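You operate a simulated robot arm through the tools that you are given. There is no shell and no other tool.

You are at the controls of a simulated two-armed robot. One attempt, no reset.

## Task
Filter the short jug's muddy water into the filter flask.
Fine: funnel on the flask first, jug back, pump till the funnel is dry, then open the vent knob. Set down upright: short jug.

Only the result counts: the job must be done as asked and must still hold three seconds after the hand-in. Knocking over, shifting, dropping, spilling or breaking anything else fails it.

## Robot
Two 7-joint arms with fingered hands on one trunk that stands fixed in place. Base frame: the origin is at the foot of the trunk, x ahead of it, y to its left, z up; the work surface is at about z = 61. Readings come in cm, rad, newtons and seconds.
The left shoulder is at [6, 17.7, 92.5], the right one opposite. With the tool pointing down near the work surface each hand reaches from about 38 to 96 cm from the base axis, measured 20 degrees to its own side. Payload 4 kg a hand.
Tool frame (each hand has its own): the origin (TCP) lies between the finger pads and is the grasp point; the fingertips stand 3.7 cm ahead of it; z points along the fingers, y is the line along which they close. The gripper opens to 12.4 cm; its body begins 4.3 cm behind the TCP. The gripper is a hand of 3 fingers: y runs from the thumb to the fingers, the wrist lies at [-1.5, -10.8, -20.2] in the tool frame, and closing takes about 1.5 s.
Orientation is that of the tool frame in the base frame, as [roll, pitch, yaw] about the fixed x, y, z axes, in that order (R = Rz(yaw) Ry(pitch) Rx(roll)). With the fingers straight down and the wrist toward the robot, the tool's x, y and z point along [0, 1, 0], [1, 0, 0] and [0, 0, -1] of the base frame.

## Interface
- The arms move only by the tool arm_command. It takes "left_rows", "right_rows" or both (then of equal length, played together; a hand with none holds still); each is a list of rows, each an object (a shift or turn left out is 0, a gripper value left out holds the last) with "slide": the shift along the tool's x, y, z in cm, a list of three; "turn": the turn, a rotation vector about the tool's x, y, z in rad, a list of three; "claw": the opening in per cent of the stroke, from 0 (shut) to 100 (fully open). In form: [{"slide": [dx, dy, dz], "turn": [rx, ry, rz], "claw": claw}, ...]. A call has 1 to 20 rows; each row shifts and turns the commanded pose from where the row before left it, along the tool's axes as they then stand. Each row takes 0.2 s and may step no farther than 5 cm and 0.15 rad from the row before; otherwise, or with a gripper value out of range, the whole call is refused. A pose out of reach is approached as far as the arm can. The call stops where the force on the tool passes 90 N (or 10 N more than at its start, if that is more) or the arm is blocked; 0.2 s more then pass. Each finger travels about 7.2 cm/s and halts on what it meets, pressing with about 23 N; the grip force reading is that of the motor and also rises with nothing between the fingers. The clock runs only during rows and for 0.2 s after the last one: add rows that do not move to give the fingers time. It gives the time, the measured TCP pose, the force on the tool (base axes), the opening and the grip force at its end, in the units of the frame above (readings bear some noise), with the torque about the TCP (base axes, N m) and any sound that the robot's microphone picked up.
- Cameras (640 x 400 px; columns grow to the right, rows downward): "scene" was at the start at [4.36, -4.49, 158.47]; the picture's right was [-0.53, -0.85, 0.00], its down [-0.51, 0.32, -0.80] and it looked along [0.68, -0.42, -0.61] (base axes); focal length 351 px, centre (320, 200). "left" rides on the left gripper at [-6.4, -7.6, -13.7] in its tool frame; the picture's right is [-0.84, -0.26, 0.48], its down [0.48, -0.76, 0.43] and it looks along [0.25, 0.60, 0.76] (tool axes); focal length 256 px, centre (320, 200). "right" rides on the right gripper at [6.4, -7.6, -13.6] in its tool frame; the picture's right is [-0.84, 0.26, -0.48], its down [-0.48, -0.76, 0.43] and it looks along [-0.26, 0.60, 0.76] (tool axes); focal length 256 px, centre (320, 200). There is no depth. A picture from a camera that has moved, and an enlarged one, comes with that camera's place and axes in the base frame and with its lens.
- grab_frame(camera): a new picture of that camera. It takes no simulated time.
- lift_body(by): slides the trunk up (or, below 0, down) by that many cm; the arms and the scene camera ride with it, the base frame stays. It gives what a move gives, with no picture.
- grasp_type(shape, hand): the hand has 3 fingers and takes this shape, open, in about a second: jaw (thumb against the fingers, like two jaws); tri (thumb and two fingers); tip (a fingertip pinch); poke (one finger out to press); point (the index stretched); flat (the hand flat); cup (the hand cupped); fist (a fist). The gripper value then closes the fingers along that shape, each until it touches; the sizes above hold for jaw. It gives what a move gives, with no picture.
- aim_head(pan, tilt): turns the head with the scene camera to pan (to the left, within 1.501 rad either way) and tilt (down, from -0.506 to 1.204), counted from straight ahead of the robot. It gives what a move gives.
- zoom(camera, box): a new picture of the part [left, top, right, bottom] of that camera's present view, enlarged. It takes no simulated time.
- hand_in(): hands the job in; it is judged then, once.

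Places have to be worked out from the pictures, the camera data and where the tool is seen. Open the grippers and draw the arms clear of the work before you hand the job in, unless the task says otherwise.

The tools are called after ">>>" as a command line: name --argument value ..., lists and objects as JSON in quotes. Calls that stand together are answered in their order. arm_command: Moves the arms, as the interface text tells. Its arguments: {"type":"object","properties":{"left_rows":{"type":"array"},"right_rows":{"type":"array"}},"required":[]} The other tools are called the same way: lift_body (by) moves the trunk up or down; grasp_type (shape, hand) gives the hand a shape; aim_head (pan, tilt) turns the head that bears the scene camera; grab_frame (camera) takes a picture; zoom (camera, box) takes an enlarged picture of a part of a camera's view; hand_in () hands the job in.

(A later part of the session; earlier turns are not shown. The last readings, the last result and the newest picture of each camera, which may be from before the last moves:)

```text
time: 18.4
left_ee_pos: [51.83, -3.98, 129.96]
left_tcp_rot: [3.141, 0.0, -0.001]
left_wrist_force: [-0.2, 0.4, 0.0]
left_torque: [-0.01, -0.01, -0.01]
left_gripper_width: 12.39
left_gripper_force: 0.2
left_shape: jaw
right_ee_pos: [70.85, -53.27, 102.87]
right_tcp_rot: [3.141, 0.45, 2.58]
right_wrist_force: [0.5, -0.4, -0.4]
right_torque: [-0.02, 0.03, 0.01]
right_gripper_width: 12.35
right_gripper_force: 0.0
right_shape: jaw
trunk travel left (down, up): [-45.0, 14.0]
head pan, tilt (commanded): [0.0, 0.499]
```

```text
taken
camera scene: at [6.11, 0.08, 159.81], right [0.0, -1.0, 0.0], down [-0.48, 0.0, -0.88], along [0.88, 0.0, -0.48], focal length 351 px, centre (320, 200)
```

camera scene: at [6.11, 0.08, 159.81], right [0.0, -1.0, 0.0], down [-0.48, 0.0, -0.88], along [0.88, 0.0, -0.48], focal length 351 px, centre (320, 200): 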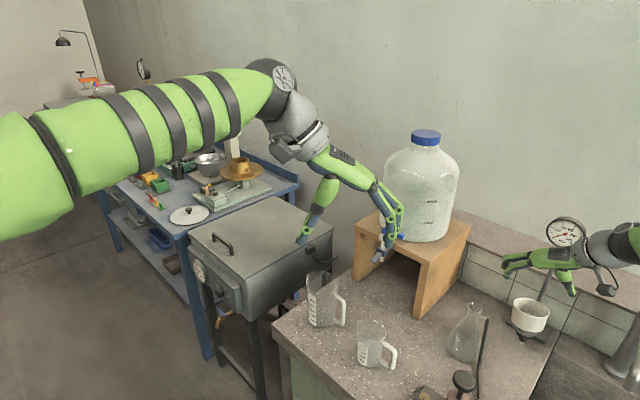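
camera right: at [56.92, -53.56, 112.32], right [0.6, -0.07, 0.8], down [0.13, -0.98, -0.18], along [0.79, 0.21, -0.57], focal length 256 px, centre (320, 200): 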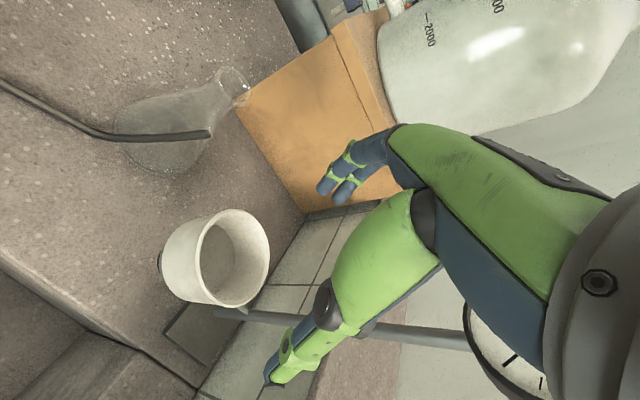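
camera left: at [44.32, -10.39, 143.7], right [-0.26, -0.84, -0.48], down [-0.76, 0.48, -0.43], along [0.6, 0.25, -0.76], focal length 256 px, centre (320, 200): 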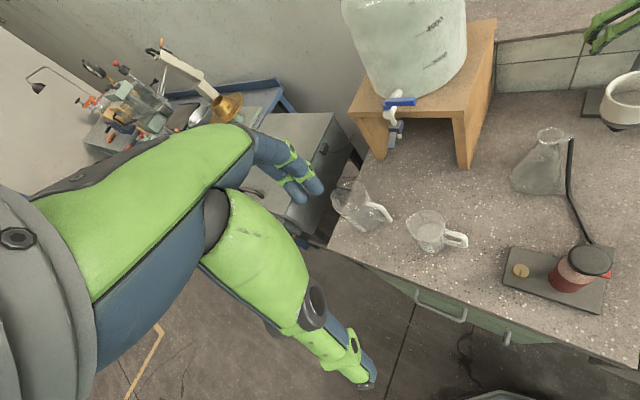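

>>> zoom --camera "scene" --box '[260, 100, 420, 270]'

>>> arm_command --left_rows '[{"claw": 65}, {}, {}, {}, {}]'

>>> zoom --camera "scene" --box '[260, 100, 420, 270]'

>>> arm_command --left_rows '[{"claw": 30}, {}, {}, {}, {}]'

>>> zoom --camera "scene" --box '[260, 100, 420, 270]'

>>> arm_command --left_rows '[{"claw": 0}, {}, {}, {}, {}]'

>>> zoom --camera "scene" --box '[260, 100, 420, 270]'

```text
2.35 times, centred on (340, 185) of scene
camera zoom: at [6.11, 0.08, 159.81], right [0.0, -1.0, 0.0], down [-0.48, 0.0, -0.88], along [0.88, 0.0, -0.48], focal length 826 px, centre (273, 235)
```

zoom: 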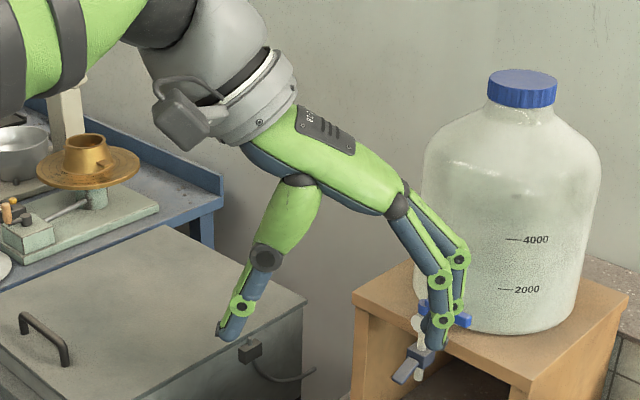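

```text
time: 19.6
left_ee_pos: [51.87, -4.02, 130.03]
left_tcp_rot: [-3.141, 0.001, -0.001]
left_wrist_force: [0.9, 1.0, -0.4]
left_torque: [0.02, 0.03, 0.0]
left_gripper_width: 8.12
left_gripper_force: 0.1
left_shape: jaw
right_ee_pos: [70.79, -53.19, 102.78]
right_tcp_rot: [-3.141, 0.449, 2.583]
right_wrist_force: [0.5, 0.4, 1.5]
right_torque: [0.02, -0.01, 0.01]
right_gripper_width: 12.37
right_gripper_force: 0.1
right_shape: jaw
trunk travel left (down, up): [-45.0, 14.0]
head pan, tilt (commanded): [0.0, 0.499]
```

```text
2.35 times, centred on (340, 185) of scene
camera zoom: at [6.11, 0.09, 159.82], right [0.0, -1.0, 0.0], down [-0.48, 0.0, -0.88], along [0.88, 0.0, -0.48], focal length 826 px, centre (273, 235)
```

zoom: 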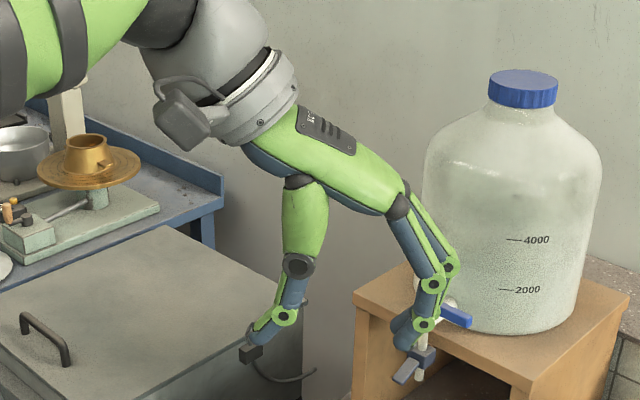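

```text
time: 20.8
left_ee_pos: [52.01, -3.97, 129.99]
left_tcp_rot: [3.141, 0.001, -0.001]
left_wrist_force: [-1.0, 0.4, 0.7]
left_torque: [0.01, -0.01, 0.02]
left_gripper_width: 3.75
left_gripper_force: 0.0
left_shape: jaw
right_ee_pos: [70.91, -53.11, 102.88]
right_tcp_rot: [-3.141, 0.45, 2.581]
right_wrist_force: [-0.1, -0.1, -0.1]
right_torque: [0.03, 0.0, 0.02]
right_gripper_width: 12.34
right_gripper_force: 0.1
right_shape: jaw
trunk travel left (down, up): [-45.0, 14.0]
head pan, tilt (commanded): [0.0, 0.499]
```

```text
2.35 times, centred on (340, 185) of scene
camera zoom: at [6.11, 0.09, 159.82], right [0.0, -1.0, 0.0], down [-0.48, 0.0, -0.88], along [0.88, 0.0, -0.48], focal length 826 px, centre (273, 235)
```

zoom: 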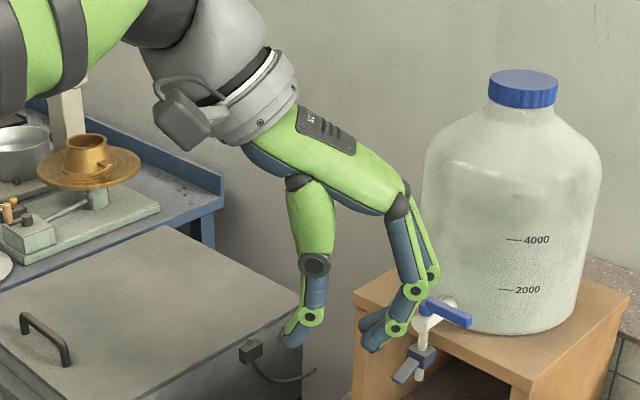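

```text
time: 22.0
left_ee_pos: [51.95, -3.94, 130.03]
left_tcp_rot: [3.14, 0.001, 0.0]
left_wrist_force: [-0.8, 0.3, -0.9]
left_torque: [0.03, 0.0, 0.02]
left_gripper_width: 0.0
left_gripper_force: 23.1
left_shape: jaw
right_ee_pos: [70.85, -53.13, 102.83]
right_tcp_rot: [-3.141, 0.45, 2.583]
right_wrist_force: [-0.1, -0.3, -0.3]
right_torque: [0.0, -0.02, 0.02]
right_gripper_width: 12.36
right_gripper_force: 0.0
right_shape: jaw
trunk travel left (down, up): [-45.0, 14.0]
head pan, tilt (commanded): [0.0, 0.499]
```

```text
2.35 times, centred on (340, 185) of scene
camera zoom: at [6.11, 0.09, 159.82], right [0.0, -1.0, 0.0], down [-0.48, 0.0, -0.88], along [0.88, 0.0, -0.48], focal length 826 px, centre (273, 235)
```

zoom: 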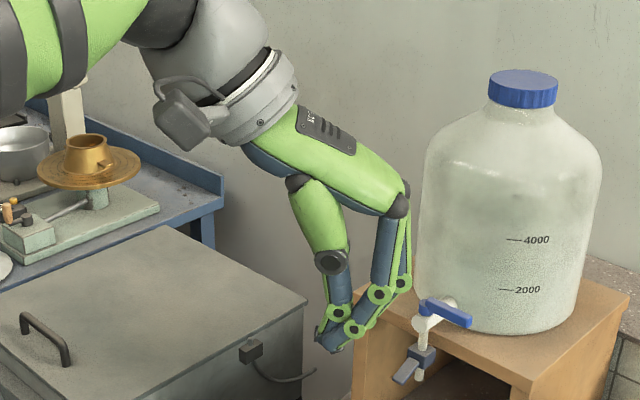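

Very instructive: in "jaw" the thumb's middle joint sits well inside the opening, so wide objects can't sit deep. I check the other shapes on the left hand.

>>> grasp_type --hand "left" --shape "tri"

>>> zoom --camera "scene" --box '[260, 100, 420, 270]'

>>> arm_command --left_rows '[{"claw": 60}, {}, {}, {}, {}]'

>>> zoom --camera "scene" --box '[260, 100, 420, 270]'

>>> grasp_type --hand "left" --shape "cup"

>>> zoom --camera "scene" --box '[260, 100, 420, 270]'

>>> arm_command --left_rows '[{"claw": 60}, {}, {}, {}, {}]'

>>> zoom --camera "scene" --box '[260, 100, 420, 270]'

>>> grasp_type --hand "left" --shape "tip"

>>> zoom --camera "scene" --box '[260, 100, 420, 270]'

>>> arm_command --left_rows '[{"claw": 50}, {}, {}, {}, {}]'

>>> zoom --camera "scene" --box '[260, 100, 420, 270]'

```text
time: 22.9
left_ee_pos: [51.92, -3.94, 129.89]
left_tcp_rot: [3.142, 0.0, 0.0]
left_wrist_force: [0.2, -0.3, 0.9]
left_torque: [0.0, 0.03, -0.01]
left_gripper_width: 12.37
left_gripper_force: 0.1
left_shape: tri
right_ee_pos: [70.82, -53.24, 102.83]
right_tcp_rot: [3.14, 0.451, 2.581]
right_wrist_force: [0.2, -0.3, 0.5]
right_torque: [0.01, 0.03, 0.03]
right_gripper_width: 12.34
right_gripper_force: 0.0
right_shape: jaw
trunk travel left (down, up): [-45.0, 14.0]
head pan, tilt (commanded): [0.0, 0.499]
```

```text
2.35 times, centred on (340, 185) of scene
camera zoom: at [6.11, 0.09, 159.82], right [0.0, -1.0, 0.0], down [-0.48, 0.0, -0.88], along [0.88, 0.0, -0.48], focal length 826 px, centre (273, 235)
```

zoom: 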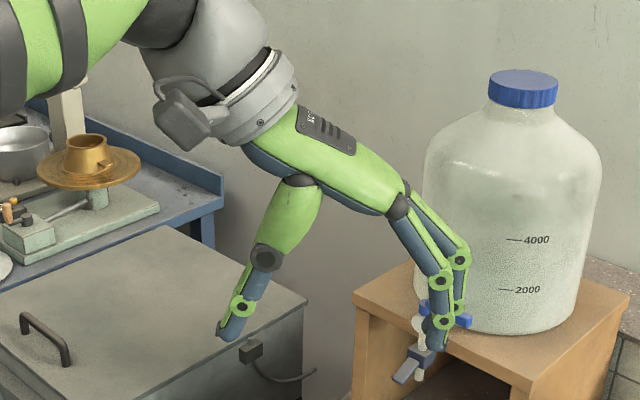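

```text
time: 24.1
left_ee_pos: [51.81, -3.94, 130.07]
left_tcp_rot: [3.142, 0.0, 0.0]
left_wrist_force: [0.2, 0.1, -0.5]
left_torque: [-0.01, -0.04, 0.0]
left_gripper_width: 7.49
left_gripper_force: 0.0
left_shape: tri
right_ee_pos: [70.88, -53.15, 102.82]
right_tcp_rot: [3.141, 0.451, 2.58]
right_wrist_force: [0.7, -0.1, -0.8]
right_torque: [0.0, 0.0, -0.03]
right_gripper_width: 12.36
right_gripper_force: 0.2
right_shape: jaw
trunk travel left (down, up): [-45.0, 14.0]
head pan, tilt (commanded): [0.0, 0.499]
```

```text
2.35 times, centred on (340, 185) of scene
camera zoom: at [6.11, 0.09, 159.82], right [0.0, -1.0, 0.0], down [-0.48, 0.0, -0.88], along [0.88, 0.0, -0.48], focal length 826 px, centre (273, 235)
```

zoom: 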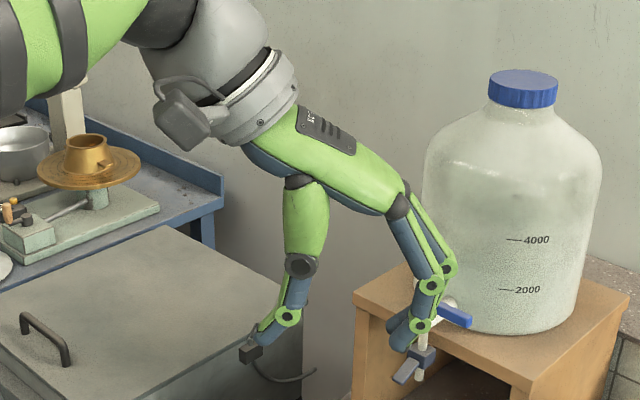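

```text
time: 25.0
left_ee_pos: [51.88, -3.95, 129.96]
left_tcp_rot: [-3.141, 0.001, 0.0]
left_wrist_force: [0.0, -0.3, -0.6]
left_torque: [0.01, 0.0, -0.01]
left_gripper_width: 5.97
left_gripper_force: 0.0
left_shape: cup
right_ee_pos: [70.88, -53.2, 102.82]
right_tcp_rot: [-3.141, 0.45, 2.582]
right_wrist_force: [0.2, 0.7, -0.1]
right_torque: [0.04, -0.05, -0.02]
right_gripper_width: 12.36
right_gripper_force: 0.0
right_shape: jaw
trunk travel left (down, up): [-45.0, 14.0]
head pan, tilt (commanded): [0.0, 0.499]
```

```text
2.35 times, centred on (340, 185) of scene
camera zoom: at [6.11, 0.09, 159.82], right [0.0, -1.0, 0.0], down [-0.48, 0.0, -0.88], along [0.88, 0.0, -0.48], focal length 826 px, centre (273, 235)
```

zoom: 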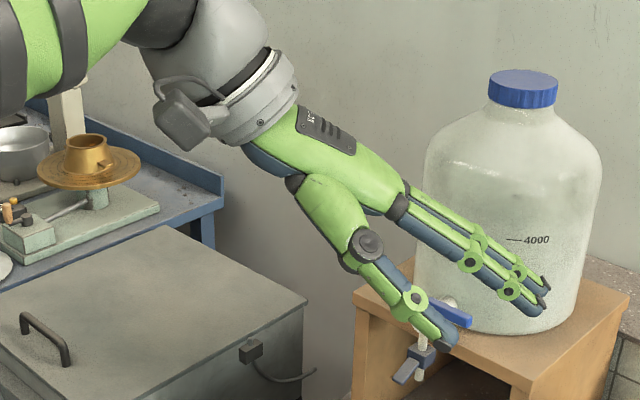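

```text
time: 26.2
left_ee_pos: [51.89, -3.87, 130.0]
left_tcp_rot: [-3.14, 0.0, 0.001]
left_wrist_force: [0.3, -0.4, -0.3]
left_torque: [0.03, 0.01, -0.01]
left_gripper_width: 3.6
left_gripper_force: 0.0
left_shape: cup
right_ee_pos: [70.87, -53.21, 102.7]
right_tcp_rot: [-3.14, 0.45, 2.582]
right_wrist_force: [0.4, 0.5, 0.1]
right_torque: [-0.01, -0.01, 0.0]
right_gripper_width: 12.37
right_gripper_force: 0.0
right_shape: jaw
trunk travel left (down, up): [-45.0, 14.0]
head pan, tilt (commanded): [0.0, 0.499]
```

```text
2.35 times, centred on (340, 185) of scene
camera zoom: at [6.11, 0.09, 159.82], right [0.0, -1.0, 0.0], down [-0.48, 0.0, -0.88], along [0.88, 0.0, -0.48], focal length 826 px, centre (273, 235)
```

zoom: 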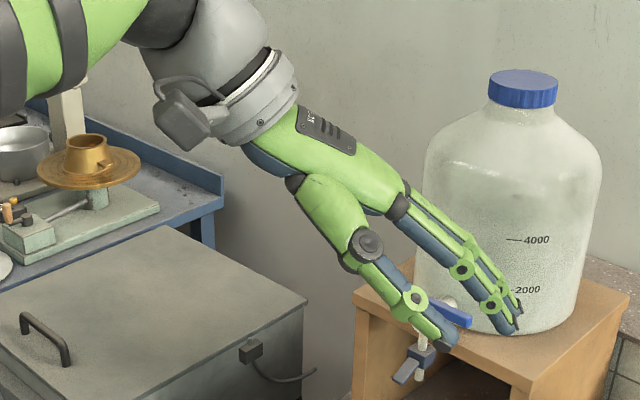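

```text
time: 27.1
left_ee_pos: [51.98, -3.89, 130.1]
left_tcp_rot: [-3.141, -0.001, 0.0]
left_wrist_force: [0.3, 0.7, 0.4]
left_torque: [-0.01, 0.01, 0.03]
left_gripper_width: 12.38
left_gripper_force: 0.1
left_shape: tip
right_ee_pos: [70.92, -53.18, 102.8]
right_tcp_rot: [3.141, 0.451, 2.581]
right_wrist_force: [-0.7, -0.4, -0.9]
right_torque: [0.04, -0.02, 0.02]
right_gripper_width: 12.37
right_gripper_force: 0.0
right_shape: jaw
trunk travel left (down, up): [-45.0, 14.0]
head pan, tilt (commanded): [0.0, 0.499]
```

```text
2.35 times, centred on (340, 185) of scene
camera zoom: at [6.11, 0.09, 159.82], right [0.0, -1.0, 0.0], down [-0.48, 0.0, -0.88], along [0.88, 0.0, -0.48], focal length 826 px, centre (273, 235)
```

zoom: 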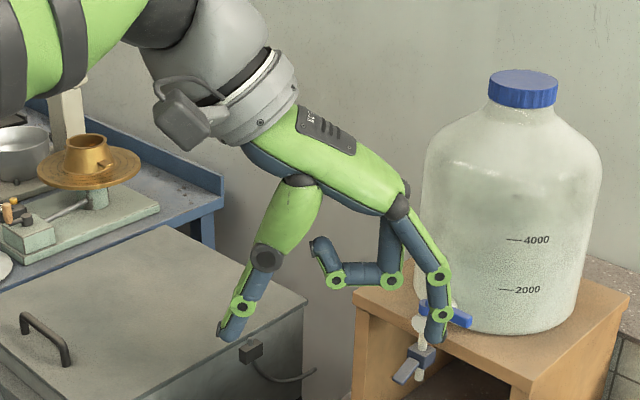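

```text
time: 28.3
left_ee_pos: [51.88, -3.9, 129.98]
left_tcp_rot: [-3.141, -0.001, -0.001]
left_wrist_force: [0.1, 0.2, -0.9]
left_torque: [0.01, -0.02, 0.02]
left_gripper_width: 6.34
left_gripper_force: 0.1
left_shape: tip
right_ee_pos: [70.79, -53.17, 102.81]
right_tcp_rot: [-3.141, 0.449, 2.581]
right_wrist_force: [-0.3, 0.1, 0.1]
right_torque: [0.0, 0.02, 0.0]
right_gripper_width: 12.34
right_gripper_force: 0.1
right_shape: jaw
trunk travel left (down, up): [-45.0, 14.0]
head pan, tilt (commanded): [0.0, 0.499]
```

```text
2.35 times, centred on (340, 185) of scene
camera zoom: at [6.11, 0.09, 159.82], right [0.0, -1.0, 0.0], down [-0.48, 0.0, -0.88], along [0.88, 0.0, -0.48], focal length 826 px, centre (273, 235)
```

zoom: 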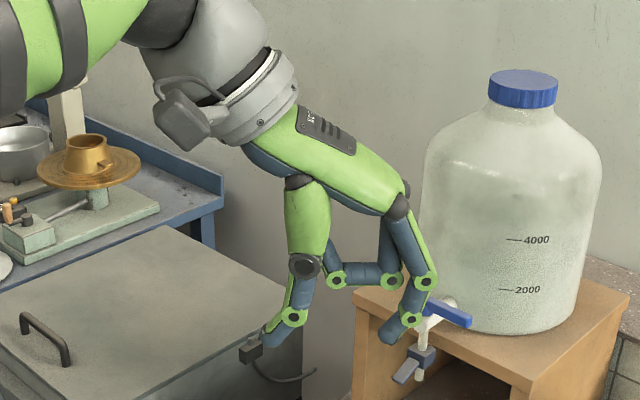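

Jaw shape is best used as a wrap-around (power) grasp from the side, with the cup ~1.5 cm ahead of the TCP. I retreat the right hand, re-orient it to point forward at ~25° below horizontal, and turn the head back.

>>> arm_command --right_rows '[{"slide": [2.72, -1.03, -1.65]}, {"slide": [2.72, -1.03, -1.65]}, {"slide": [2.72, -1.03, -1.65]}, {"slide": [2.72, -1.03, -1.65]}, {"turn": [-0.0609, 0, -0.1261]}, {"turn": [-0.0609, 0, -0.1261]}, {"turn": [0, -0.137, 0]}, {"turn": [0, -0.137, 0]}, {"turn": [0, -0.137, 0]}, {"turn": [0, -0.137, 0]}, {"turn": [0, -0.137, 0]}, {}]'

>>> aim_head --pan -0.62 --tilt 0.651

>>> grasp_type --hand "left" --shape "jaw"

>>> grab_frame --camera "scene"

>>> grab_frame --camera "right"

```text
time: 30.9
left_ee_pos: [51.98, -3.83, 129.96]
left_tcp_rot: [3.141, 0.001, 0.001]
left_wrist_force: [0.0, 0.3, 0.1]
left_torque: [0.01, 0.0, 0.02]
left_gripper_width: 6.31
left_gripper_force: 0.1
left_shape: tip
right_ee_pos: [58.15, -49.89, 104.25]
right_tcp_rot: [-3.141, 1.137, 2.862]
right_wrist_force: [0.3, 0.3, 0.5]
right_torque: [0.01, 0.03, 0.02]
right_gripper_width: 12.36
right_gripper_force: 0.0
right_shape: jaw
trunk travel left (down, up): [-45.0, 14.0]
head pan, tilt (commanded): [0.0, 0.499]
```

```text
time: 31.9
left_ee_pos: [51.95, -3.99, 129.97]
left_tcp_rot: [3.141, -0.001, -0.001]
left_wrist_force: [-0.8, 0.3, 0.8]
left_torque: [-0.02, 0.02, 0.01]
left_gripper_width: 6.28
left_gripper_force: 0.2
left_shape: tip
right_ee_pos: [58.15, -50.0, 104.19]
right_tcp_rot: [3.14, 1.136, 2.86]
right_wrist_force: [0.2, 0.4, -0.8]
right_torque: [0.01, 0.0, 0.0]
right_gripper_width: 12.35
right_gripper_force: 0.0
right_shape: jaw
trunk travel left (down, up): [-45.0, 14.0]
head pan, tilt (commanded): [-0.62, 0.651]
```

```text
time: 32.8
left_ee_pos: [51.8, -3.98, 129.91]
left_tcp_rot: [3.142, 0.0, 0.0]
left_wrist_force: [-0.2, 0.9, -0.2]
left_torque: [0.01, 0.0, -0.04]
left_gripper_width: 12.34
left_gripper_force: 0.1
left_shape: jaw
right_ee_pos: [58.07, -49.9, 104.2]
right_tcp_rot: [3.14, 1.136, 2.861]
right_wrist_force: [-0.6, -0.8, -0.6]
right_torque: [-0.01, 0.0, -0.01]
right_gripper_width: 12.36
right_gripper_force: 0.0
right_shape: jaw
trunk travel left (down, up): [-45.0, 14.0]
head pan, tilt (commanded): [-0.62, 0.651]
```

```text
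taken
camera scene: at [4.07, -4.95, 158.46], right [-0.58, -0.81, 0.0], down [-0.49, 0.35, -0.8], along [0.65, -0.46, -0.61], focal length 351 px, centre (320, 200)
```

scene: 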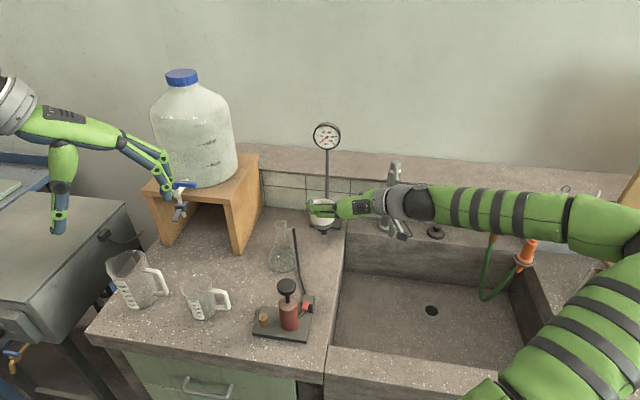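

```text
taken
camera right: at [41.46, -53.18, 104.18], right [-0.01, 0.27, 0.96], down [0.36, -0.9, 0.25], along [0.93, 0.35, -0.09], focal length 256 px, centre (320, 200)
```

right: 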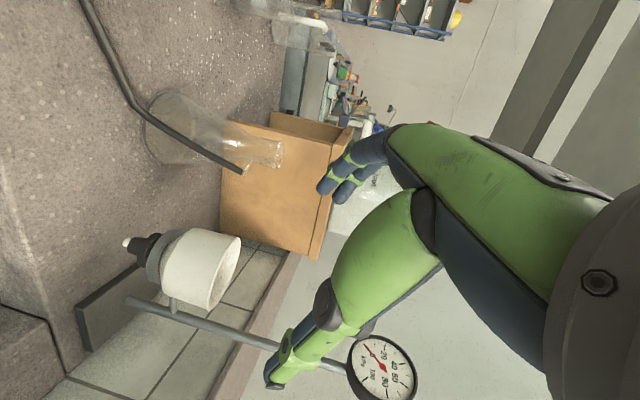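

Good near-horizontal view. I zoom in both cameras to re-measure the funnel and flask.

>>> zoom --camera "right" --box '[60, 190, 300, 350]'

>>> zoom --camera "right" --box '[100, 60, 300, 200]'

>>> zoom --camera "scene" --box '[250, 170, 390, 280]'

```text
2.50 times, centred on (180, 270) of right
camera zoom: at [41.46, -53.18, 104.18], right [-0.01, 0.27, 0.96], down [0.36, -0.9, 0.25], along [0.93, 0.35, -0.09], focal length 640 px, centre (670, 25)
```

zoom: 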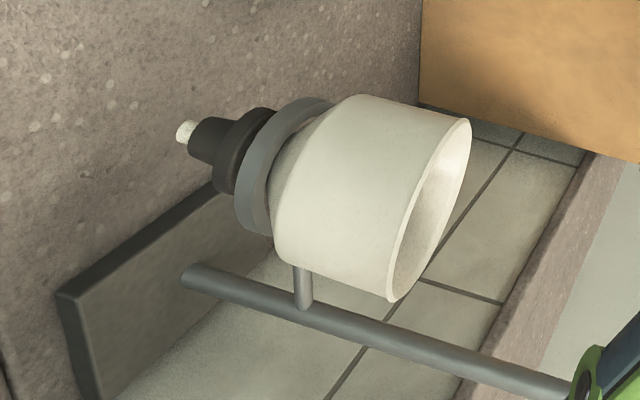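

```text
2.86 times, centred on (200, 130) of right
camera zoom: at [41.46, -53.18, 104.18], right [-0.01, 0.27, 0.96], down [0.36, -0.9, 0.25], along [0.93, 0.35, -0.09], focal length 731 px, centre (663, 400)
```

zoom: 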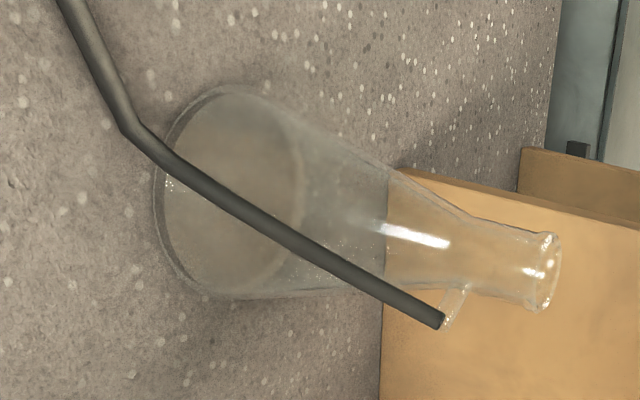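

```text
3.64 times, centred on (320, 225) of scene
camera zoom: at [4.07, -4.95, 158.46], right [-0.58, -0.81, 0.0], down [-0.49, 0.35, -0.8], along [0.65, -0.46, -0.61], focal length 1276 px, centre (320, 109)
```

zoom: 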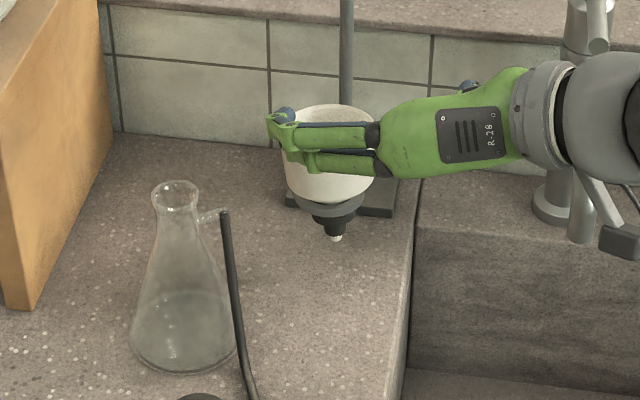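

Right-hand-only triangulation (two poses) puts the funnel axis at about (69.3,-53.25), rim z≈94, cup wall z≈89.5–94; flask mouth about (69,-38.3,95.2). I move to a pre-grasp 9 cm behind along the finger direction.

>>> arm_command --right_rows '[{"slide": [2.11, -0.19, 1.77]}, {"slide": [2.11, -0.19, 1.77]}, {"slide": [2.11, -0.19, 1.77]}, {}, {}]'

>>> grab_frame --camera "right"

>>> zoom --camera "scene" --box '[250, 150, 430, 280]'

```text
time: 34.0
left_ee_pos: [51.87, -4.05, 129.93]
left_tcp_rot: [3.141, 0.0, 0.001]
left_wrist_force: [-0.2, -0.1, -1.0]
left_torque: [-0.02, 0.0, 0.01]
left_gripper_width: 12.37
left_gripper_force: 0.1
left_shape: jaw
right_ee_pos: [60.14, -51.07, 96.24]
right_tcp_rot: [3.139, 1.134, 2.859]
right_wrist_force: [0.3, 0.6, -0.3]
right_torque: [0.03, 0.0, -0.01]
right_gripper_width: 12.37
right_gripper_force: 0.1
right_shape: jaw
trunk travel left (down, up): [-45.0, 14.0]
head pan, tilt (commanded): [-0.62, 0.651]
```

```text
taken
camera right: at [43.56, -54.36, 96.23], right [-0.01, 0.27, 0.96], down [0.36, -0.9, 0.25], along [0.93, 0.35, -0.09], focal length 256 px, centre (320, 200)
```

right: 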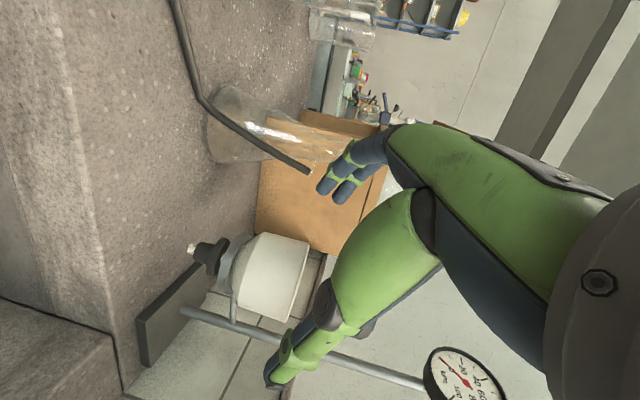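

```text
3.08 times, centred on (340, 215) of scene
camera zoom: at [4.06, -4.95, 158.46], right [-0.58, -0.81, 0.0], down [-0.49, 0.35, -0.8], along [0.65, -0.46, -0.61], focal length 1080 px, centre (258, 154)
```

zoom: 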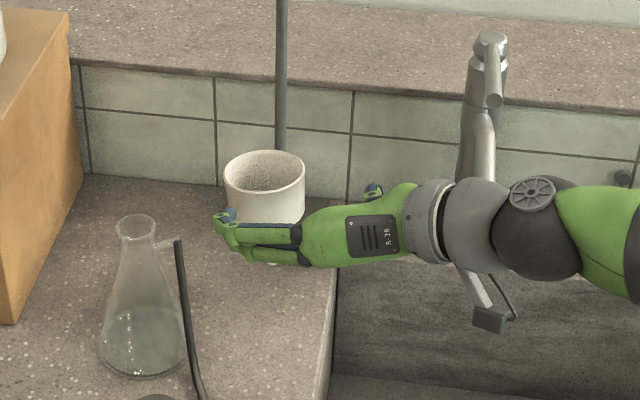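

The aim is good: the cup's middle projects within a few pixels of where the closing fingers will be. I advance 7.5 cm along the fingers and look again.

>>> arm_command --right_rows '[{"slide": [0.08, 0.05, 1.9]}, {"slide": [0.08, 0.05, 1.9]}, {"slide": [0.08, 0.05, 1.9]}, {"slide": [0.08, 0.05, 1.9]}, {}, {}]'

>>> grab_frame --camera "right"

>>> zoom --camera "scene" --box '[270, 160, 390, 260]'

```text
time: 35.4
left_ee_pos: [51.35, -3.21, 130.37]
left_tcp_rot: [3.135, -0.006, -0.001]
left_wrist_force: [-0.6, -0.2, 0.2]
left_torque: [0.01, 0.0, 0.02]
left_gripper_width: 12.35
left_gripper_force: 0.1
left_shape: jaw
right_ee_pos: [66.43, -52.01, 93.6]
right_tcp_rot: [-3.133, 1.148, 2.875]
right_wrist_force: [0.0, -0.3, -0.2]
right_torque: [0.03, 0.0, 0.0]
right_gripper_width: 12.38
right_gripper_force: 0.1
right_shape: jaw
trunk travel left (down, up): [-45.0, 14.0]
head pan, tilt (commanded): [-0.62, 0.651]
```

```text
taken
camera right: at [49.74, -55.33, 93.53], right [-0.02, 0.28, 0.96], down [0.37, -0.89, 0.26], along [0.93, 0.36, -0.08], focal length 256 px, centre (320, 200)
```

right: 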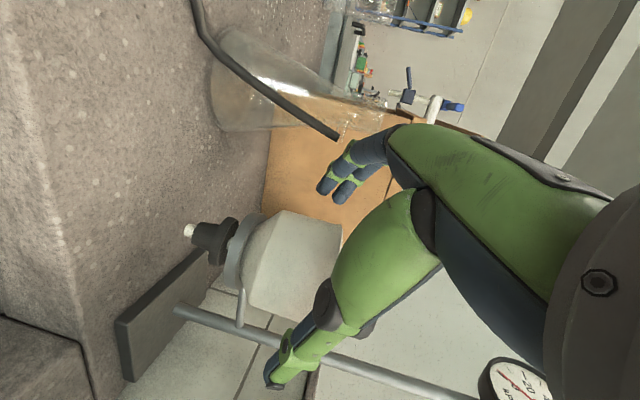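

```text
4.00 times, centred on (330, 210) of scene
camera zoom: at [3.29, -4.04, 158.56], right [-0.58, -0.81, 0.0], down [-0.49, 0.35, -0.8], along [0.65, -0.47, -0.6], focal length 1404 px, centre (280, 160)
```

zoom: 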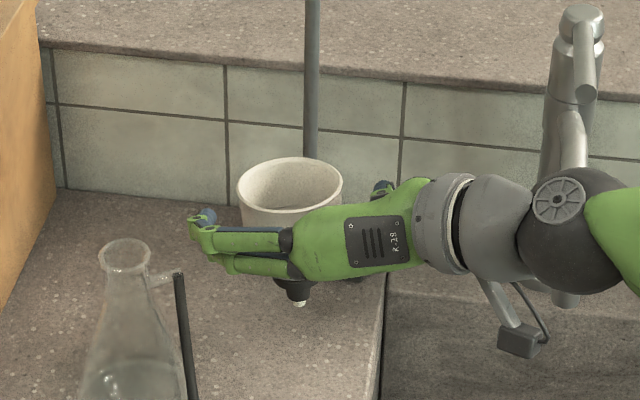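

Something is wrong: the whole trunk got pushed (left hand and head camera shifted ~1 cm) though the right wrist feels nothing — the right forearm must be touching the faucet. I back straight off.

>>> arm_command --right_rows '[{"slide": [-0.08, -0.05, -1.9]}, {"slide": [-0.08, -0.05, -1.9]}, {"slide": [-0.08, -0.05, -1.9]}, {"slide": [-0.08, -0.05, -1.9]}, {}, {}]'

>>> grab_frame --camera "scene"

>>> zoom --camera "scene" --box '[360, 140, 560, 280]'

```text
time: 36.8
left_ee_pos: [51.89, -3.97, 129.97]
left_tcp_rot: [-3.141, -0.001, 0.0]
left_wrist_force: [-0.2, -0.4, -0.6]
left_torque: [0.01, 0.04, 0.04]
left_gripper_width: 12.38
left_gripper_force: 0.0
left_shape: jaw
right_ee_pos: [60.03, -51.03, 96.46]
right_tcp_rot: [3.14, 1.135, 2.861]
right_wrist_force: [-0.1, -0.4, -0.3]
right_torque: [-0.02, 0.0, 0.01]
right_gripper_width: 12.38
right_gripper_force: 0.1
right_shape: jaw
trunk travel left (down, up): [-45.0, 14.0]
head pan, tilt (commanded): [-0.62, 0.651]
```

```text
taken
camera scene: at [4.07, -4.95, 158.46], right [-0.58, -0.81, 0.0], down [-0.49, 0.35, -0.8], along [0.65, -0.46, -0.61], focal length 351 px, centre (320, 200)
```

scene: 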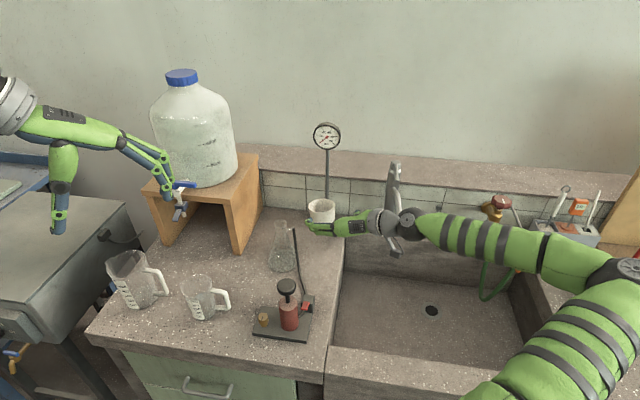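

```text
2.86 times, centred on (460, 210) of scene
camera zoom: at [4.07, -4.95, 158.46], right [-0.58, -0.81, 0.0], down [-0.49, 0.35, -0.8], along [0.65, -0.46, -0.61], focal length 1003 px, centre (-80, 171)
```

zoom: 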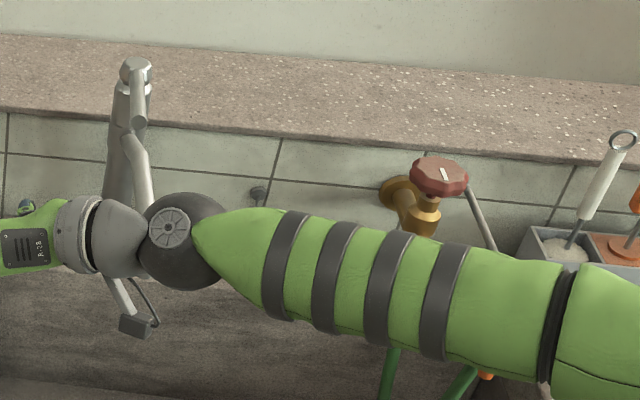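

Backed off and everything returned to place; faucet still stands. The hand's natural axis needs the forearm to come from the shoulder side, so I'll re-orient: fingers pointing toward azimuth −55°, 35° downward, which brings the wrist to about (51,-46,105), far from the faucet.

>>> arm_command --right_rows '[{"slide": [-1.62, -0.07, -3.03]}, {"slide": [-1.62, -0.07, -3.03]}, {"turn": [0.1233, 0, 0.0575]}, {"turn": [0.1233, 0, 0.0575]}, {"turn": [0.1233, 0, 0.0575]}, {"turn": [0.1233, 0, 0.0575]}, {"turn": [0.1233, 0, 0.0575]}, {"turn": [0, 0.0875, 0]}, {"turn": [0, 0.0875, 0]}, {}, {}]'

>>> grab_frame --camera "scene"

>>> grab_frame --camera "right"

```text
time: 39.2
left_ee_pos: [51.82, -4.09, 130.0]
left_tcp_rot: [-3.141, -0.001, -0.001]
left_wrist_force: [0.4, 0.5, 0.8]
left_torque: [0.0, 0.0, 0.02]
left_gripper_width: 12.4
left_gripper_force: 0.0
left_shape: jaw
right_ee_pos: [55.88, -50.12, 101.8]
right_tcp_rot: [3.141, 0.961, 2.181]
right_wrist_force: [1.0, -0.4, 0.0]
right_torque: [0.0, 0.03, -0.02]
right_gripper_width: 12.37
right_gripper_force: 0.0
right_shape: jaw
trunk travel left (down, up): [-45.0, 14.0]
head pan, tilt (commanded): [-0.62, 0.651]
```

```text
taken
camera scene: at [4.06, -4.94, 158.46], right [-0.58, -0.81, 0.0], down [-0.49, 0.35, -0.8], along [0.65, -0.46, -0.61], focal length 351 px, centre (320, 200)
```

scene: 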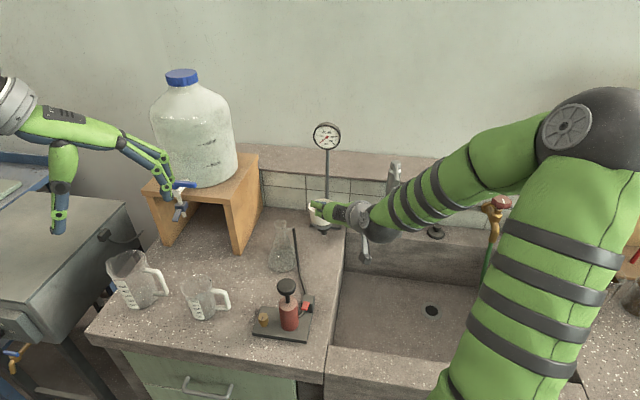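

```text
taken
camera right: at [41.06, -42.46, 104.4], right [0.26, 0.08, 0.96], down [-0.26, -0.95, 0.15], along [0.93, -0.29, -0.23], focal length 256 px, centre (320, 200)
```

right: 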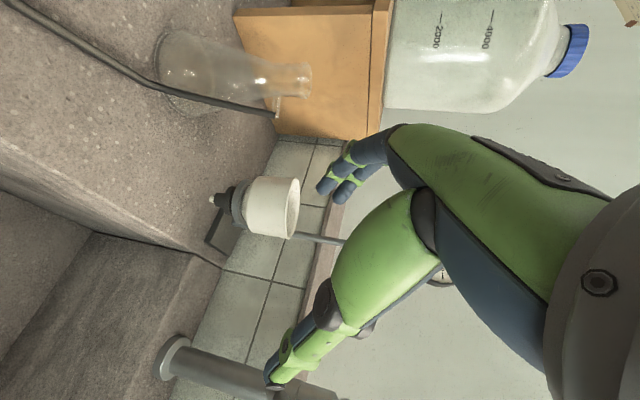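

The forearm now comes down from the shoulder side, clear of the faucet. I zoom to refine the funnel and flask positions from this pose.

>>> zoom --camera "right" --box '[190, 150, 340, 260]'

>>> zoom --camera "right" --box '[140, 10, 340, 140]'

>>> zoom --camera "scene" --box '[250, 170, 390, 280]'

```text
3.64 times, centred on (265, 205) of right
camera zoom: at [41.06, -42.46, 104.4], right [0.26, 0.08, 0.96], down [-0.26, -0.95, 0.15], along [0.93, -0.29, -0.23], focal length 931 px, centre (520, 182)
```

zoom: 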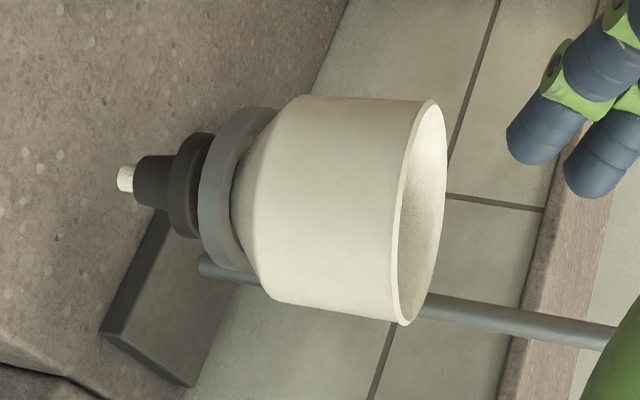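

```text
3.08 times, centred on (240, 75) of right
camera zoom: at [41.06, -42.46, 104.4], right [0.26, 0.08, 0.96], down [-0.26, -0.95, 0.15], along [0.93, -0.29, -0.23], focal length 788 px, centre (566, 585)
```

zoom: 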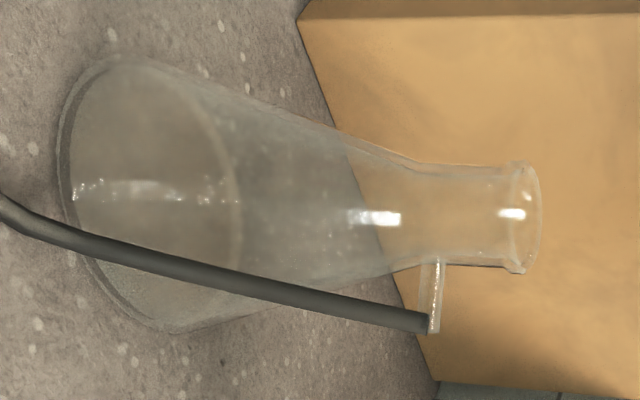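

```text
3.64 times, centred on (320, 225) of scene
camera zoom: at [4.06, -4.94, 158.46], right [-0.58, -0.81, 0.0], down [-0.49, 0.35, -0.8], along [0.65, -0.46, -0.61], focal length 1276 px, centre (320, 109)
```

zoom: 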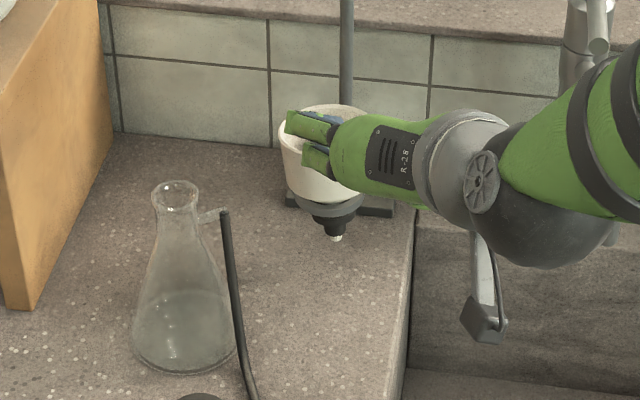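

New estimates agree: funnel rim centre (70.4,-53.1,93.9), wall z 88.8–93.9; flask mouth (69.6,-38.3,95.0). I go to a staging pose and then most of the way in, watching the left-hand reading for any trunk push.

>>> arm_command --right_rows '[{"slide": [0.76, 2.43, 1.383]}, {"slide": [0.76, 2.43, 1.383]}, {"slide": [0.76, 2.43, 1.383]}, {}, {"slide": [0, 0.466, 1.742]}, {"slide": [0, 0.466, 1.742]}, {"slide": [0, 0.466, 1.742]}, {}]'

>>> grab_frame --camera "right"

>>> zoom --camera "scene" --box '[250, 150, 430, 280]'

```text
time: 41.0
left_ee_pos: [51.93, -4.05, 130.03]
left_tcp_rot: [3.141, 0.0, 0.0]
left_wrist_force: [0.0, -0.3, -1.5]
left_torque: [0.05, -0.03, -0.01]
left_gripper_width: 12.34
left_gripper_force: 0.0
left_shape: jaw
right_ee_pos: [66.76, -50.22, 94.38]
right_tcp_rot: [-3.139, 0.961, 2.183]
right_wrist_force: [-0.4, 0.3, -0.1]
right_torque: [0.0, -0.02, -0.01]
right_gripper_width: 12.37
right_gripper_force: 0.0
right_shape: jaw
trunk travel left (down, up): [-45.0, 14.0]
head pan, tilt (commanded): [-0.62, 0.651]
```

```text
taken
camera right: at [51.92, -42.63, 97.02], right [0.26, 0.08, 0.96], down [-0.26, -0.95, 0.15], along [0.93, -0.29, -0.23], focal length 256 px, centre (320, 200)
```

right: 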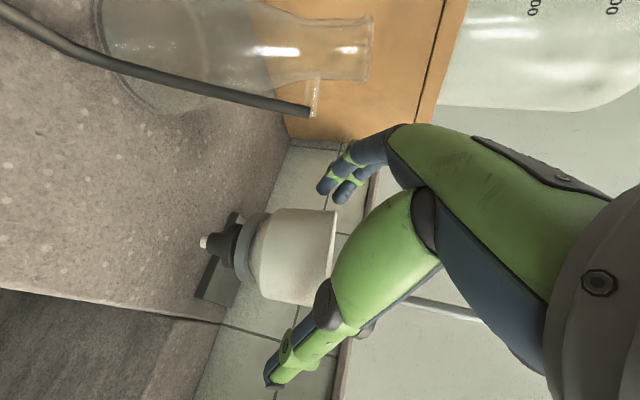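

```text
3.08 times, centred on (340, 215) of scene
camera zoom: at [4.06, -4.94, 158.47], right [-0.58, -0.81, 0.0], down [-0.49, 0.35, -0.8], along [0.65, -0.46, -0.61], focal length 1080 px, centre (258, 154)
```

zoom: 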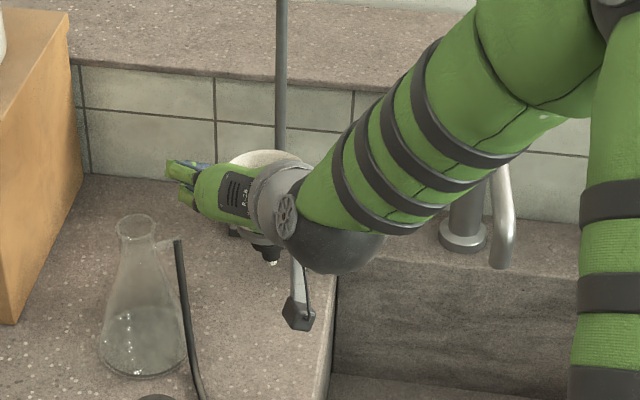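

No push on the trunk, and the cup appears at (298,255) where I predicted (303,252). I finish the approach.

>>> arm_command --right_rows '[{"slide": [0.05, 0.466, 1.742]}, {"slide": [0.05, 0.466, 1.742]}, {}, {}]'

>>> grab_frame --camera "right"

>>> grab_frame --camera "left"

```text
time: 42.0
left_ee_pos: [51.97, -3.99, 130.05]
left_tcp_rot: [-3.141, 0.001, 0.001]
left_wrist_force: [-0.7, 0.7, -0.2]
left_torque: [-0.02, -0.01, 0.01]
left_gripper_width: 12.4
left_gripper_force: 0.0
left_shape: jaw
right_ee_pos: [69.17, -51.98, 92.34]
right_tcp_rot: [3.138, 0.96, 2.179]
right_wrist_force: [-0.2, 0.4, 0.5]
right_torque: [-0.02, 0.02, 0.0]
right_gripper_width: 12.38
right_gripper_force: 0.1
right_shape: jaw
trunk travel left (down, up): [-45.0, 14.0]
head pan, tilt (commanded): [-0.62, 0.651]
```

```text
taken
camera right: at [54.25, -44.46, 94.96], right [0.26, 0.08, 0.96], down [-0.26, -0.95, 0.15], along [0.93, -0.29, -0.23], focal length 256 px, centre (320, 200)
```

right: 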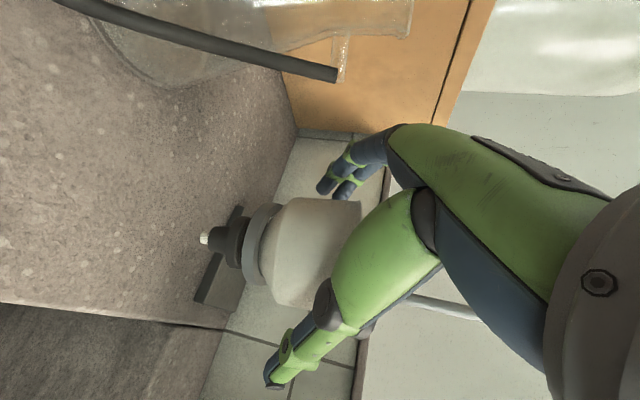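

```text
taken
camera left: at [45.62, 3.58, 143.71], right [-0.84, 0.26, -0.48], down [0.48, 0.76, -0.43], along [0.26, -0.6, -0.76], focal length 256 px, centre (320, 200)
```

left: 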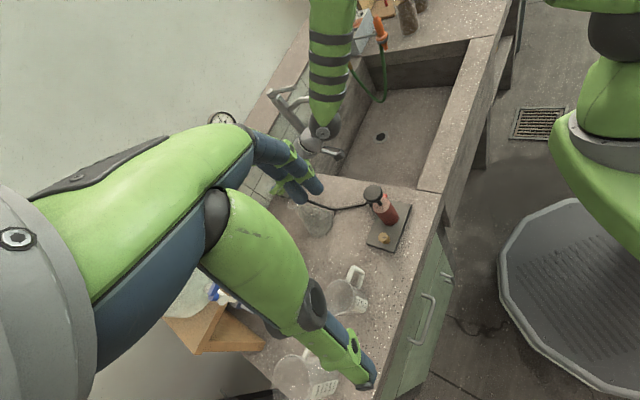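

The cup sits exactly where planned inside the hand. I close in small steps and watch forces.

>>> arm_command --right_rows '[{"claw": 92}, {"claw": 87}, {"claw": 83}, {}]'

>>> grab_frame --camera "right"

```text
time: 43.0
left_ee_pos: [51.87, -3.97, 130.07]
left_tcp_rot: [3.141, 0.001, -0.001]
left_wrist_force: [-0.9, -0.4, -1.0]
left_torque: [0.0, 0.01, 0.0]
left_gripper_width: 12.36
left_gripper_force: 0.1
left_shape: jaw
right_ee_pos: [69.07, -52.12, 92.39]
right_tcp_rot: [3.141, 0.961, 2.181]
right_wrist_force: [-0.3, -0.6, -0.3]
right_torque: [-0.01, 0.01, 0.0]
right_gripper_width: 10.33
right_gripper_force: 0.1
right_shape: jaw
trunk travel left (down, up): [-45.0, 14.0]
head pan, tilt (commanded): [-0.62, 0.651]
```

```text
taken
camera right: at [54.24, -44.45, 94.97], right [0.26, 0.08, 0.96], down [-0.26, -0.95, 0.15], along [0.93, -0.29, -0.23], focal length 256 px, centre (320, 200)
```

right: 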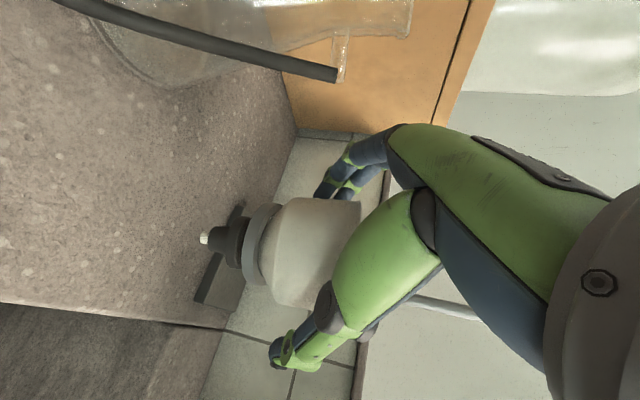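

>>> arm_command --right_rows '[{"claw": 79}, {"claw": 76}, {"claw": 73}, {}]'

>>> grab_frame --camera "right"

```text
time: 44.0
left_ee_pos: [51.84, -3.93, 130.05]
left_tcp_rot: [3.141, -0.001, -0.002]
left_wrist_force: [-0.7, -0.4, 0.4]
left_torque: [-0.05, 0.0, 0.0]
left_gripper_width: 12.37
left_gripper_force: 0.1
left_shape: jaw
right_ee_pos: [68.99, -52.29, 92.31]
right_tcp_rot: [3.142, 0.96, 2.181]
right_wrist_force: [-3.7, -1.4, 2.1]
right_torque: [-0.06, 0.06, -0.05]
right_gripper_width: 9.09
right_gripper_force: 0.1
right_shape: jaw
trunk travel left (down, up): [-45.0, 14.0]
head pan, tilt (commanded): [-0.62, 0.651]
```

```text
taken
camera right: at [54.18, -44.5, 95.0], right [0.26, 0.08, 0.96], down [-0.26, -0.95, 0.15], along [0.93, -0.29, -0.23], focal length 256 px, centre (320, 200)
```

right: 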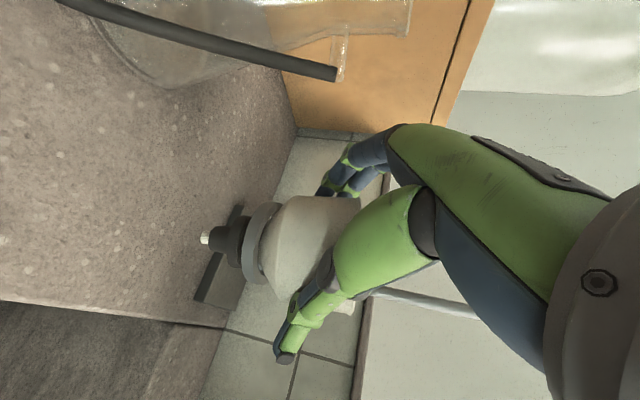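

The thumb touches first (tool pushed −y by ~4 N). I shift the hand 0.4 cm toward −y while closing further so the fingers meet the cup too.

>>> arm_command --right_rows '[{"slide": [0, -0.25, 0]}, {"slide": [0, -0.2, 0], "claw": 71}, {"claw": 69}, {}]'

>>> grab_frame --camera "right"

>>> zoom --camera "scene" --box '[270, 160, 390, 260]'

```text
time: 45.0
left_ee_pos: [51.85, -3.96, 130.08]
left_tcp_rot: [-3.141, 0.0, -0.001]
left_wrist_force: [-0.6, -0.6, -0.8]
left_torque: [0.0, 0.0, -0.02]
left_gripper_width: 12.39
left_gripper_force: 0.1
left_shape: jaw
right_ee_pos: [68.71, -52.43, 92.38]
right_tcp_rot: [3.14, 0.961, 2.18]
right_wrist_force: [-3.0, -1.4, 1.4]
right_torque: [-0.04, 0.09, -0.04]
right_gripper_width: 8.74
right_gripper_force: 23.2
right_shape: jaw
trunk travel left (down, up): [-45.0, 14.0]
head pan, tilt (commanded): [-0.62, 0.651]
```

```text
taken
camera right: at [53.91, -44.68, 95.05], right [0.26, 0.08, 0.96], down [-0.26, -0.95, 0.15], along [0.93, -0.29, -0.23], focal length 256 px, centre (320, 200)
```

right: 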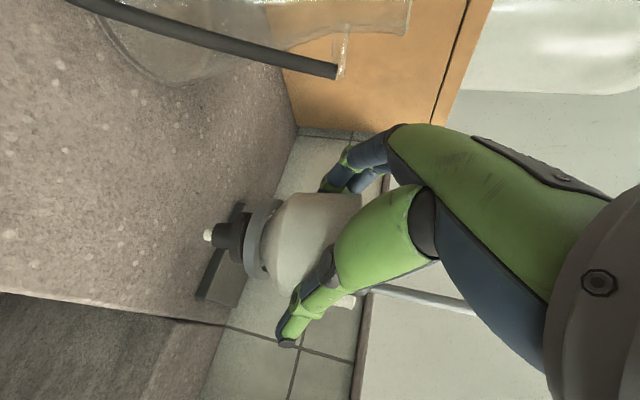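

```text
4.00 times, centred on (330, 210) of scene
camera zoom: at [4.04, -4.95, 158.46], right [-0.58, -0.81, 0.0], down [-0.49, 0.35, -0.8], along [0.65, -0.46, -0.61], focal length 1404 px, centre (280, 160)
```

zoom: 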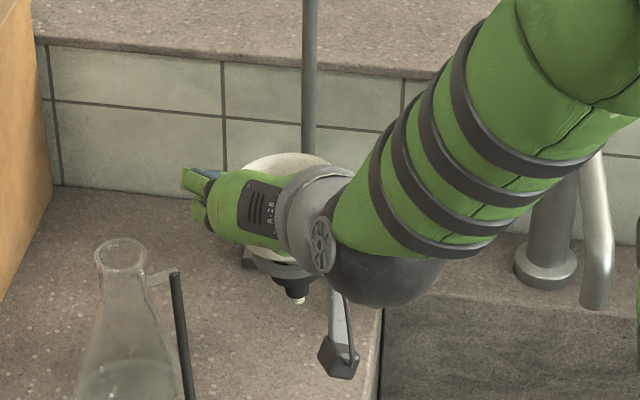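

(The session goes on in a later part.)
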